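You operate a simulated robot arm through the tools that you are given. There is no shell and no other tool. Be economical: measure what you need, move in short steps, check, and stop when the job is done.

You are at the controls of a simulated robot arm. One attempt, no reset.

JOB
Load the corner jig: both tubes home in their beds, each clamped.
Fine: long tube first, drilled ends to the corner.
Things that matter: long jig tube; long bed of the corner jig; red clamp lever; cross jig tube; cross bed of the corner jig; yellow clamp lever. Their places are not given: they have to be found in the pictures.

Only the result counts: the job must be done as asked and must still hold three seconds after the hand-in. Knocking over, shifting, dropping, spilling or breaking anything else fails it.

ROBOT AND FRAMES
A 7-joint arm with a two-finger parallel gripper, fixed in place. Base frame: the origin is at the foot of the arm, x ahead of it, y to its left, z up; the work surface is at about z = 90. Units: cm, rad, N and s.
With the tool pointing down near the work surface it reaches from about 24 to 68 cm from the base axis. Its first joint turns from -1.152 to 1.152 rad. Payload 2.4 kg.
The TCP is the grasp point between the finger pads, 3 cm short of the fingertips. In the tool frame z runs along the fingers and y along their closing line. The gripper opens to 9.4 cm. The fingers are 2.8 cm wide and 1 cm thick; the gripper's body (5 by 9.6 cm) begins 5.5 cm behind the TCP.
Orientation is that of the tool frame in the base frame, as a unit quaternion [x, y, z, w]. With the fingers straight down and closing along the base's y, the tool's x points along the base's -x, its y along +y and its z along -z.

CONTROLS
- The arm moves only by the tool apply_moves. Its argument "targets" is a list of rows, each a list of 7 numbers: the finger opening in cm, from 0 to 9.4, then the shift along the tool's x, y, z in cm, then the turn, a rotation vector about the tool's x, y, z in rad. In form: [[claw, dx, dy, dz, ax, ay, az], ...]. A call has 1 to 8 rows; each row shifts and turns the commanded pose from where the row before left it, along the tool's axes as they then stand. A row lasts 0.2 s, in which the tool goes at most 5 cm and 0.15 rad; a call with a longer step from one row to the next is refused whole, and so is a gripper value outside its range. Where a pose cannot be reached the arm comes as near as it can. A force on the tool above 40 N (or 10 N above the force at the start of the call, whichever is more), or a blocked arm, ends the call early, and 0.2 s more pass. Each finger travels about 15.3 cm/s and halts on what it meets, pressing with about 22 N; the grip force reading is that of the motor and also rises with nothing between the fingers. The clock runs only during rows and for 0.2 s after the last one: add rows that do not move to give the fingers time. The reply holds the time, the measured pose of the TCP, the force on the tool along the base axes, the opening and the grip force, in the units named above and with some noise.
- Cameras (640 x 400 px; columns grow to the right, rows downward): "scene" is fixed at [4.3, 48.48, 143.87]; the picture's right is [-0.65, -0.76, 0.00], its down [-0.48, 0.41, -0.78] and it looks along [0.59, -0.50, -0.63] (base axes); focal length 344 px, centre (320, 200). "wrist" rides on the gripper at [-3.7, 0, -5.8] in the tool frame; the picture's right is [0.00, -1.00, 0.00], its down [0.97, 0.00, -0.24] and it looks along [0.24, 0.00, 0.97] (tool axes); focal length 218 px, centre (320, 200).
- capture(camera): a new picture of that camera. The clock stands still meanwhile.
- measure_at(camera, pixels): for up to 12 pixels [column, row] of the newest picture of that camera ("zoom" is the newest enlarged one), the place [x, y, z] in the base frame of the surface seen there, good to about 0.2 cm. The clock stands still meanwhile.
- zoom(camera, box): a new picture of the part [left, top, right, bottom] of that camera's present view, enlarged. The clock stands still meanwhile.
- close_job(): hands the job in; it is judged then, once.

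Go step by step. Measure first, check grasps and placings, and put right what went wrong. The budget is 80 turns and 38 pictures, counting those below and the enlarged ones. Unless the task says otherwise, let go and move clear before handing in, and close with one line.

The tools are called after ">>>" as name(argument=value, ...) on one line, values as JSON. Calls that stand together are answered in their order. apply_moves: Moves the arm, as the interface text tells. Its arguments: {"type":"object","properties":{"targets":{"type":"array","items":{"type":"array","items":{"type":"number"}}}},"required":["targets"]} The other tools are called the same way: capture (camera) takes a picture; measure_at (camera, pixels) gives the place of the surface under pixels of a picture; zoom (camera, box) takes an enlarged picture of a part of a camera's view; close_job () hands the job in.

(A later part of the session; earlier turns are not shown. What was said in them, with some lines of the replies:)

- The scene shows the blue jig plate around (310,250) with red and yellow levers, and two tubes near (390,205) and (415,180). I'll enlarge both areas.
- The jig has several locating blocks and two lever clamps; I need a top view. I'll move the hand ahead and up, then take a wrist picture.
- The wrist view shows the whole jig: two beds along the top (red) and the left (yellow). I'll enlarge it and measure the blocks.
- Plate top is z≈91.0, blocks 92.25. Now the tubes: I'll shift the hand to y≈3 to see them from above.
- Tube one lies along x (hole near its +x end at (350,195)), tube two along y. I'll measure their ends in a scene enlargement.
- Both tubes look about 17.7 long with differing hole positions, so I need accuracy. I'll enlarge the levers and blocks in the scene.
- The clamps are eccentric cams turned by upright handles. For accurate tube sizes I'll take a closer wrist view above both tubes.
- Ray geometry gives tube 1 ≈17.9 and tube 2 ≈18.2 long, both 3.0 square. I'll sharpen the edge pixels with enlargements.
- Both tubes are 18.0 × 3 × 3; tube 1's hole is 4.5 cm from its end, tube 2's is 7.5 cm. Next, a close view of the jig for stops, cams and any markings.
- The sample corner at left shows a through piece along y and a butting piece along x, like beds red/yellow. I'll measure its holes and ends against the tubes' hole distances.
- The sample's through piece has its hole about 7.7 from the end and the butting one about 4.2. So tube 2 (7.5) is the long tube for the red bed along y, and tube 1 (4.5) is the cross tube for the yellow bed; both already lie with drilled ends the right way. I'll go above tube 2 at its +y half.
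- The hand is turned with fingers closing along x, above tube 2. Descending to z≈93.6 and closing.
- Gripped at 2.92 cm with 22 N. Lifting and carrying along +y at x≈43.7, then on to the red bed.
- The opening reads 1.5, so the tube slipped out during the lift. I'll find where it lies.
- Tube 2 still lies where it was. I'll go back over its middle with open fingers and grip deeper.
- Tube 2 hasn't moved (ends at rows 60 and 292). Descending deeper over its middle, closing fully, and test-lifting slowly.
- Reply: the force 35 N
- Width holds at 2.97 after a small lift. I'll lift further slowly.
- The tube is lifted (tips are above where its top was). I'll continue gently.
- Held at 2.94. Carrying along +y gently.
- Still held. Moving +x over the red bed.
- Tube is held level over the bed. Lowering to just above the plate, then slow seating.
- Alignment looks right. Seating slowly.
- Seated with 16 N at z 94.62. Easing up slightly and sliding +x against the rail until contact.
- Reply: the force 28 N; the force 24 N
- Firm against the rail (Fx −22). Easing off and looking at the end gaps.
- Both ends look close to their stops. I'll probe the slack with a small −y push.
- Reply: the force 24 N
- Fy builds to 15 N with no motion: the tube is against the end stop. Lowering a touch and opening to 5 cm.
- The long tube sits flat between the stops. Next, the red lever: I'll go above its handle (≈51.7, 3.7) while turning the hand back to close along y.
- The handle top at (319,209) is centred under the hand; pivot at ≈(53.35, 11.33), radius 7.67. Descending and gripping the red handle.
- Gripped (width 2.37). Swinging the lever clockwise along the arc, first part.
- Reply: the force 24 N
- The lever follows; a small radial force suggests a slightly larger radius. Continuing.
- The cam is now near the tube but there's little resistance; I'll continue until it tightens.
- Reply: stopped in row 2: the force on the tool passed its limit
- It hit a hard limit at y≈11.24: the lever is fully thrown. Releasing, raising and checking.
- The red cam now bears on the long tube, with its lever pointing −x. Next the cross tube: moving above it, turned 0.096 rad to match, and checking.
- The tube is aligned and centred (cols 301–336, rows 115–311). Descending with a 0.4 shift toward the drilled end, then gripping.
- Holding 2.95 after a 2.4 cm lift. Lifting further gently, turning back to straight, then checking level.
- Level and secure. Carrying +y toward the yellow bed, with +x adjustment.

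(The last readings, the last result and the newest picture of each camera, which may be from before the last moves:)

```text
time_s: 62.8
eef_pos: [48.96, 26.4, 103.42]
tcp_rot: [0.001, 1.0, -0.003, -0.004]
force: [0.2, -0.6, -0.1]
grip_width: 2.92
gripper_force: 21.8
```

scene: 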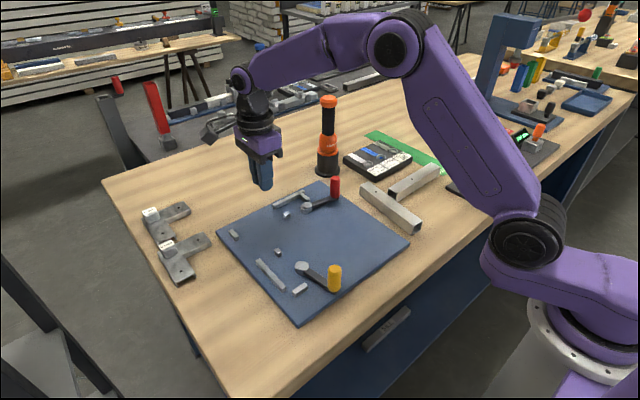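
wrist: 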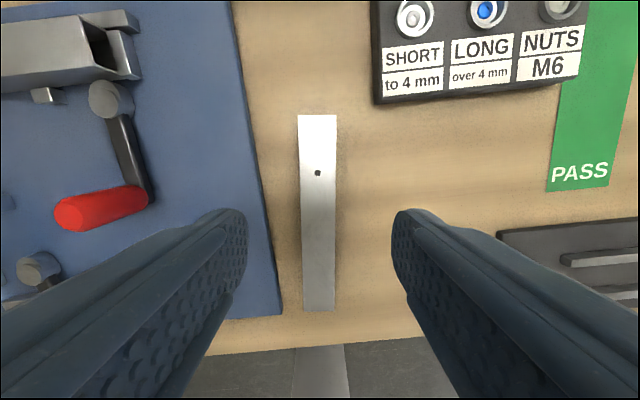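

Over the bed at (48.96, 26.4). Lowering part way and checking alignment.

>>> apply_moves(targets=[[0, 0, 0.05, 0.8, 0, 0, 0], [0, 0, 0, 1.3, 0, 0, 0], [0, 0, 0, 1.5, 0, 0, 0], [0, 0, 0, 1.2, 0, 0, 0], [0, 0, 0, 0.7, 0, 0, 0], [0, 0, 0, 0.4, 0, 0, 0], [0, 0, 0, 0, 0, 0, 0]])

>>> zoom(camera="scene", box=[215, 190, 375, 310])

```text
time_s: 64.4
eef_pos: [49.06, 26.4, 97.33]
tcp_rot: [0.001, 1.0, -0.002, -0.003]
force: [-1.4, -0.2, -0.8]
grip_width: 2.94
gripper_force: 22.0
```

```text
3.33 times, centred on (295, 250) of scene
```

zoom: 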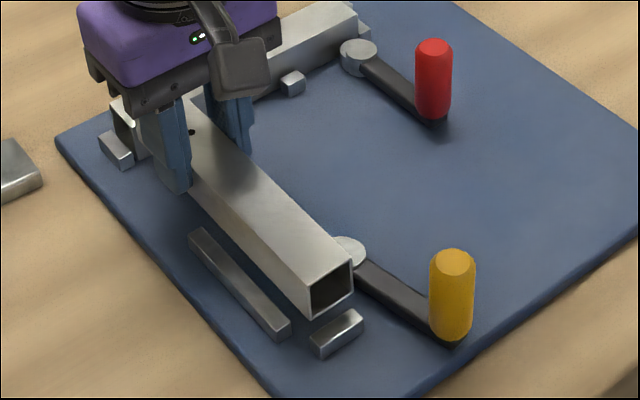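

Aligned, clear of the long tube. Seating slowly.

>>> apply_moves(targets=[[0, 0, 0, 0.6, 0, 0, 0], [0, 0, 0, 0.5, 0, 0, 0], [0, 0, 0, 0.4, 0, 0, 0], [0, 0, 0, 0.3, 0, 0, 0], [0, 0, 0, 0.25, 0, 0, 0], [0, 0, 0, 0.25, 0, 0, 0], [0, 0, 0, 0.2, 0, 0, 0], [0, 0, 0, 0, 0, 0, 0]])

```text
time_s: 66.2
eef_pos: [48.97, 26.34, 95.06]
tcp_rot: [0.002, 1.0, -0.002, -0.001]
force: [-2.4, -5.5, 36.7]
grip_width: 2.98
gripper_force: 22.2
```

Contact at z 95.06. Easing up slightly and sliding +y to the rail.

>>> apply_moves(targets=[[0, 0, 0, -0.2, 0, 0, 0], [0, 0, 0.12, 0, 0, 0, 0], [0, 0, 0.12, 0, 0, 0, 0], [0, 0, 0.12, 0, 0, 0, 0], [0, 0, 0, 0, 0, 0, 0]])

```text
time_s: 67.4
eef_pos: [48.94, 26.54, 95.14]
tcp_rot: [0.0, 1.0, -0.003, -0.005]
force: [-1.8, -9.7, 13.4]
grip_width: 2.98
gripper_force: 21.7
```

>>> apply_moves(targets=[[0, 0, 0.12, 0, 0, 0, 0], [0, 0, 0.12, 0, 0, 0, 0], [0, 0, 0, 0, 0, 0, 0]])

```text
time_s: 68.2
eef_pos: [48.91, 26.7, 95.04]
tcp_rot: [0.001, 1.0, -0.005, -0.005]
force: [-1.7, -19.7, 8.4]
grip_width: 2.97
gripper_force: 21.6
```

Firm against the rail (Fy −20). Easing off slightly and sliding −x to find the end stop.

>>> apply_moves(targets=[[0, 0.15, -0.12, 0, 0, 0, 0], [0, 0.15, 0, 0, 0, 0, 0], [0, 0, 0, 0, 0, 0, 0]])

>>> apply_moves(targets=[[0, 0.15, 0, 0, 0, 0, 0], [0, 0, 0, 0, 0, 0, 0]])

```text
time_s: 69.0
eef_pos: [48.82, 26.65, 95.12]
tcp_rot: [0.001, 1.0, -0.003, -0.003]
force: [7.1, -17.1, 3.9]
grip_width: 2.95
gripper_force: 21.9
```

```text
time_s: 69.6
eef_pos: [48.54, 26.75, 95.13]
tcp_rot: [0.001, 1.0, -0.003, -0.003]
force: [9.1, -17.3, 7.1]
grip_width: 2.97
gripper_force: 22.1
```

>>> apply_moves(targets=[[0, 0.15, -0.05, 0, 0, 0, 0], [0, 0.1, 0, 0, 0, 0, 0], [0, 0, 0, 0, 0, 0, 0]])

```text
time_s: 70.4
eef_pos: [48.29, 26.54, 95.14]
tcp_rot: [0.001, 1.0, -0.002, -0.002]
force: [18.2, -13.6, -2.2]
grip_width: 2.98
gripper_force: 21.6
```

Fx 18 N: contact (tube with stop, or finger with the rail end). Easing off, releasing and viewing from above.

>>> apply_moves(targets=[[0, -0.12, 0, 0.1, 0, 0, 0], [0, 0, 0, 0.1, 0, 0, 0], [3.4, 0, 0, 0, 0, 0, 0], [4, 0, 0, 0, 0, 0, 0], [4, 0, 0, -1, 0, 0, 0], [4, 0, 0, -3, 0, 0, 0], [4, 0, -1, -4, 0, 0, 0], [4, 0, -2, -4, 0, 0, 0]])

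>>> capture(camera="wrist")

```text
time_s: 72.2
eef_pos: [48.47, 23.94, 106.91]
tcp_rot: [0.0, 1.0, -0.004, -0.004]
force: [-0.4, -0.9, 0.0]
grip_width: 4.0
gripper_force: 0.1
```

```text
3 pictures are left
```

wrist: 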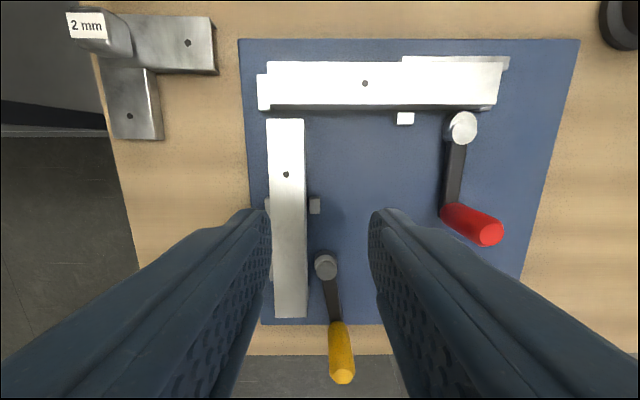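

The tube's near end at row 317 looks farther or higher than expected. I'll measure the tube's top along its length to see whether it lies flat.

>>> measure_at(camera="wrist", pixels=[[286, 124], [286, 150], [288, 200], [289, 240], [290, 280], [291, 300], [291, 313], [291, 320], [365, 95], [450, 95], [280, 95], [315, 206]])

>>> zoom(camera="scene", box=[215, 190, 375, 310])

```text
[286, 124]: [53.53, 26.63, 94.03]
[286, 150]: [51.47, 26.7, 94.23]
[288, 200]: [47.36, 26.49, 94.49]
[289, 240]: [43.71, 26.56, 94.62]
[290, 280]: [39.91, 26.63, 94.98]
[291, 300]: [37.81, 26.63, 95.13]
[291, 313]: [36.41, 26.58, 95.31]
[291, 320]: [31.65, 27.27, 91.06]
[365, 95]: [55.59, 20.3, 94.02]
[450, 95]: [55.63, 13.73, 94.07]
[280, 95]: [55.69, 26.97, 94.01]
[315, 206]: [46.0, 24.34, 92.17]
```

```text
3.33 times, centred on (295, 250) of scene
```

zoom: 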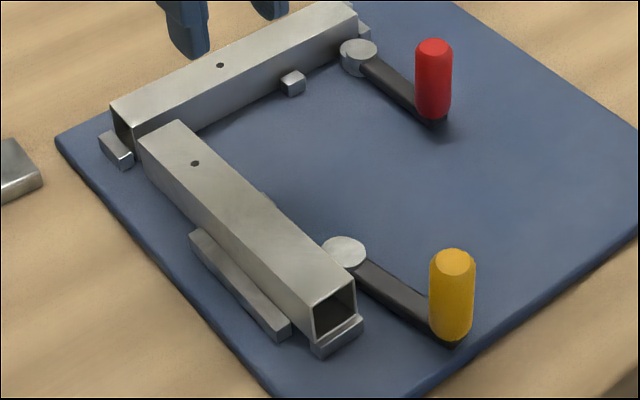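

The cross tube's −x end sits on top of the end stop (top z 95.3 there against 94.0 at the corner). I'll regrip, lift slightly, level it by 0.067 rad, shift +x 0.9 and reseat.

>>> apply_moves(targets=[[4.4, -0.1, 2.65, 3, 0, 0, 0], [4.4, 0, 0, 4, 0, 0, 0], [4.4, 0, 0, 3, 0, 0, 0], [4.4, 0, 0, 1.3, 0, 0, 0], [4.4, 0, 0, 0.3, 0, 0, 0], [2.5, 0, 0, 0, 0, 0, 0], [0, 0, 0, 0, 0, 0, 0], [0, 0, 0, 0, 0, 0, 0]])

>>> apply_moves(targets=[[0, 0, 0, 0, 0, 0, 0], [0, 0, 0, -0.3, 0, 0, 0], [0, 0, 0, -0.4, 0, 0, 0], [0, -0.3, 0, 0, 0, -0.02, 0], [0, -0.3, 0, 0, 0, -0.025, 0], [0, -0.3, 0, 0, 0, -0.02, 0], [0, 0, 0, 0, 0, 0, 0]])

>>> measure_at(camera="scene", pixels=[[310, 270]])

```text
time_s: 74.0
eef_pos: [48.47, 26.43, 95.36]
tcp_rot: [0.001, 1.0, -0.003, -0.004]
force: [1.3, -0.9, -0.8]
grip_width: 2.95
gripper_force: 21.8
```

```text
time_s: 75.6
eef_pos: [49.35, 26.42, 96.05]
tcp_rot: [0.001, 1.0, -0.003, 0.03]
force: [-0.4, 0.0, -1.2]
grip_width: 2.96
gripper_force: 22.1
```

```text
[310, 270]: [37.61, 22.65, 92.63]
```

Lifted and levelled with no contact force. Lowering gently.

>>> apply_moves(targets=[[0, 0, 0, 0.25, 0, 0, 0], [0, 0, 0, 0.25, 0, 0, 0], [0, 0, 0, 0.2, 0, 0, 0], [0, 0, 0, 0.15, 0, 0, 0], [0, 0, 0, 0.15, 0, 0, 0], [0, 0, 0, 0, 0, 0, 0]])

```text
time_s: 77.0
eef_pos: [49.45, 26.41, 94.96]
tcp_rot: [0.002, 1.0, -0.002, 0.029]
force: [0.8, 0.6, -0.8]
grip_width: 2.92
gripper_force: 22.2
```

>>> apply_moves(targets=[[0, 0, 0, 0.1, 0, 0, 0], [0, 0, 0, 0.1, 0, 0, 0], [0, 0, 0, 0.1, 0, 0, 0], [0, 0, 0, 0, 0, 0, 0]])

```text
time_s: 78.0
eef_pos: [49.44, 26.47, 94.92]
tcp_rot: [0.001, 1.0, -0.001, 0.03]
force: [0.3, -0.7, 14.6]
grip_width: 2.94
gripper_force: 22.7
```

Contact at z 94.92. Easing, pushing +y to the rail, then probing −x for the stop.

>>> apply_moves(targets=[[0, 0, 0, -0.08, 0, 0, 0], [0, 0, 0.12, 0, 0, 0, 0], [0, 0, 0.12, 0, 0, 0, 0], [0, 0, 0.1, 0, 0, 0, 0], [0, 0, 0, 0, 0, 0, 0]])

>>> apply_moves(targets=[[0, 0.12, -0.08, 0, 0, 0, 0], [0, 0.12, 0, 0, 0, 0, 0], [0, 0, 0, 0, 0, 0, 0]])

```text
time_s: 79.2
eef_pos: [49.4, 26.69, 94.84]
tcp_rot: [0.001, 1.0, -0.003, 0.03]
force: [2.5, -8.6, 11.9]
grip_width: 2.93
gripper_force: 21.3
```

```text
time_s: 80.0
eef_pos: [49.18, 26.57, 94.73]
tcp_rot: [0.001, 1.0, -0.003, 0.029]
force: [3.8, -4.9, 5.0]
grip_width: 2.97
gripper_force: 22.3
```

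>>> apply_moves(targets=[[0, 0.12, 0, 0, 0, 0, 0], [0, 0, 0, 0, 0, 0, 0]])

>>> apply_moves(targets=[[0, 0.1, 0, 0, 0, 0, 0], [0, 0, 0, 0, 0, 0, 0]])

```text
time_s: 80.6
eef_pos: [49.13, 26.71, 94.75]
tcp_rot: [0.001, 1.0, -0.003, 0.029]
force: [3.4, -6.7, 4.0]
grip_width: 2.93
gripper_force: 21.9
```

```text
time_s: 81.2
eef_pos: [48.98, 26.71, 94.8]
tcp_rot: [0.001, 1.0, -0.003, 0.029]
force: [5.6, -3.8, -1.4]
grip_width: 2.95
gripper_force: 22.1
```

>>> apply_moves(targets=[[0, 0.12, 0, 0, 0, 0, 0], [0, 0, 0, 0, 0, 0, 0]])

```text
time_s: 81.8
eef_pos: [49.0, 26.73, 94.84]
tcp_rot: [0.001, 1.0, -0.003, 0.031]
force: [10.3, -4.5, 2.6]
grip_width: 2.94
gripper_force: 22.3
```

Fx rises to 10 N with no motion: the tube end now meets the stop's face. Releasing, moving up and checking.

>>> apply_moves(targets=[[0, -0.1, 0, 0.05, 0, 0, 0], [3.4, 0, 0, 0, 0, 0, 0], [4.2, 0, 0, 0, 0, 0, 0], [4.2, 0, 0, -1, 0, 0, 0], [4.2, 0, 0, -3, 0, 0, 0], [4.2, 0.5, -1.5, -4, 0, 0.03, 0], [4.2, 0.5, -2.5, -3, 0, 0.035, 0], [4.2, 0, 0, 0, 0, 0, 0]])

>>> capture(camera="wrist")

```text
time_s: 83.6
eef_pos: [47.4, 22.73, 105.66]
tcp_rot: [0.001, 1.0, -0.003, -0.003]
force: [-0.1, -0.8, -0.3]
grip_width: 4.2
gripper_force: 0.1
```

```text
1 pictures are left
```

wrist: 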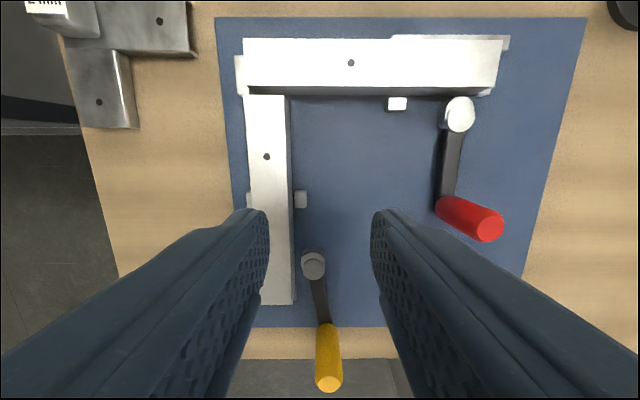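

>>> measure_at(camera="wrist", pixels=[[266, 102], [267, 130], [270, 200], [280, 290], [280, 301], [328, 384], [314, 258], [280, 310], [300, 66], [460, 66], [267, 93], [240, 75]])

```text
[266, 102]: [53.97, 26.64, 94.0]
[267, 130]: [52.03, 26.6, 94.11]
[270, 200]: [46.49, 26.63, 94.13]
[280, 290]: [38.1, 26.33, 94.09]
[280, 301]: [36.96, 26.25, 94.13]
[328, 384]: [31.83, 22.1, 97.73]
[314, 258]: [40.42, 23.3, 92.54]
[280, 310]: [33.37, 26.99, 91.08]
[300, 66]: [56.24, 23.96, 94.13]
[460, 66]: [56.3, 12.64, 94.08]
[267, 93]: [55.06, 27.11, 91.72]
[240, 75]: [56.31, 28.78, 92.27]
```

The cross tube now lies flat (z≈94.0–94.1 along it), its end at x≈36.8 inside the stop. Next, the yellow handle at ≈(31.95, 22.0).

>>> apply_moves(targets=[[5.4, 3.8, -0.2, 0, 0, 0, 0], [5.4, 3.9, -0.2, 0, 0, 0, 0], [5.4, 3.9, -0.2, 0, 0, 0, 0], [5.4, 3.85, -0.13, 0, 0, 0, 0], [5.4, 0, 0, 0, 0, 0, 0]])

>>> apply_moves(targets=[[5.4, 0, 0, 3, 0, 0, 0], [5.4, 0, 0, 3, 0, 0, 0], [5.4, 0, 0, 2, 0, 0, 0], [5.4, 0, 0, 0.9, 0, 0, 0], [3.5, 0, 0, 0, 0, 0, 0], [2, 0, 0, 0, 0, 0, 0], [0.8, 0, 0, 0, 0, 0, 0], [0.8, 0, 0, 0, 0, 0, 0]])

```text
time_s: 84.8
eef_pos: [31.86, 22.35, 105.62]
tcp_rot: [0.001, 1.0, -0.001, -0.004]
force: [0.0, 0.1, 0.0]
grip_width: 5.41
gripper_force: 0.0
```

```text
time_s: 86.6
eef_pos: [31.94, 21.93, 96.97]
tcp_rot: [0.003, 1.0, -0.004, -0.005]
force: [3.4, -25.5, -5.0]
grip_width: 2.34
gripper_force: 45.3
```

Gripped (2.34). Swinging the yellow lever counter-clockwise, turning the hand with it.

>>> apply_moves(targets=[[0.8, 0, -0.3, 0, 0, 0, 0], [0.8, -0.14, -0.52, 0, 0, 0, -0.07], [0.8, -0.14, -0.52, 0, 0, 0, -0.07], [0.8, -0.276, -1.036, 0, 0, 0, -0.14], [0.8, -0.276, -1.036, 0, 0, 0, -0.14], [0.8, 0, 0, 0, 0, 0, 0]])

```text
time_s: 88.0
eef_pos: [33.14, 18.78, 96.94]
tcp_rot: [-0.209, 0.978, -0.002, -0.004]
force: [-12.3, -1.6, 22.8]
grip_width: 2.35
gripper_force: 44.5
```

>>> apply_moves(targets=[[0.8, -0.2, -1.036, 0, 0, 0, -0.14], [0.8, -0.25, -1.036, 0, 0, 0, -0.14], [0.8, -0.25, -1.036, 0, 0, 0, -0.14], [0.8, -0.276, -1.036, 0, 0, 0, -0.14], [0.8, 0, 0, 0, 0, 0, 0]])

```text
time_s: 89.2
eef_pos: [36.48, 16.15, 96.9]
tcp_rot: [-0.471, 0.882, -0.001, -0.002]
force: [3.7, 3.7, 14.4]
grip_width: 2.37
gripper_force: 45.3
```

>>> apply_moves(targets=[[0.8, -0.276, -1.036, 0, 0, 0, -0.14], [0.8, -0.276, -1.036, 0, 0, 0, -0.14], [0.8, -0.14, -0.52, 0, 0, 0, -0.07], [0.8, -0.14, -0.52, 0, 0, 0, -0.07], [0.8, -0.14, -0.52, 0, 0, 0, -0.07], [0.8, 0, 0, 0, 0, 0, 0]])

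```text
time_s: 90.5
eef_pos: [39.4, 15.51, 96.83]
tcp_rot: [-0.669, 0.743, 0.002, -0.011]
force: [-12.6, -3.0, 12.7]
grip_width: 2.39
gripper_force: 44.9
stopped in row 6: the force on the tool passed its limit (the readings are from after the stop); the commanded pose is now the measured one
```

Force limit reached with the lever pointing −y: fully thrown like the red one. Releasing, rising clear and taking the last picture.

>>> apply_moves(targets=[[0.8, 0, 0, 0, 0, 0, 0], [3, 0, 0, 0, 0, 0, 0], [4.6, 0, 0, 0, 0, 0, 0], [4.6, 0, 0, -2, 0, 0, 0], [4.6, 0, 0, -4, 0, 0, 0], [4.6, 0, 0, -4, 0, 0, 0], [4.6, -3, 0, -3, 0, 0, 0], [4.6, -4, 0, 0, 0, 0, 0]])

>>> capture(camera="scene")

```text
time_s: 92.2
eef_pos: [40.87, 22.71, 109.61]
tcp_rot: [-0.669, 0.743, 0.002, -0.011]
force: [-0.9, 1.6, 0.3]
grip_width: 4.6
gripper_force: 0.1
```

```text
0 pictures are left
```

scene: 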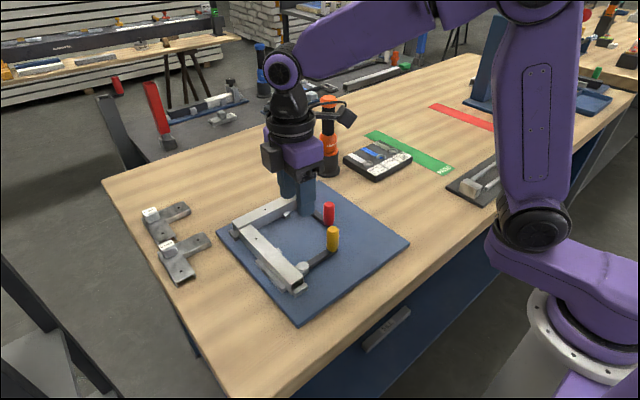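

Both tubes are in the bed and both levers are thrown. A last measurement of tops and handles to verify.

>>> measure_at(camera="scene", pixels=[[247, 231], [270, 252], [288, 270], [298, 278], [250, 215], [270, 206], [333, 230], [328, 206], [240, 222], [302, 266], [319, 257]])

```text
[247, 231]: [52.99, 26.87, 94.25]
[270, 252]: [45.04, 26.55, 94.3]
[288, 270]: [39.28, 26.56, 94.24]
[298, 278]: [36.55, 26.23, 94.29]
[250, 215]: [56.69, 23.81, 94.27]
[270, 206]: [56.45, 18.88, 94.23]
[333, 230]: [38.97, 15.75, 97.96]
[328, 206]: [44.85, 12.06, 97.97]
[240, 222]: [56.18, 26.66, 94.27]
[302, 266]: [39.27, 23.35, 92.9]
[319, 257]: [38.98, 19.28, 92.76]
```

Both tubes are flat and against their rails (tops even at z≈94.25), and both levers have stayed in the clamped position. The hand is clear, so I'm handing in.

>>> close_job()

```text
The job is handed in.
```

The corner jig is loaded and handed in: the long tube is in the red bed and the cross tube in the yellow bed, both with drilled ends to the corner, lying flat and clamped. The two tubes measure the same length, so I picked the long one by its hole position, which matches the sample corner pieces.
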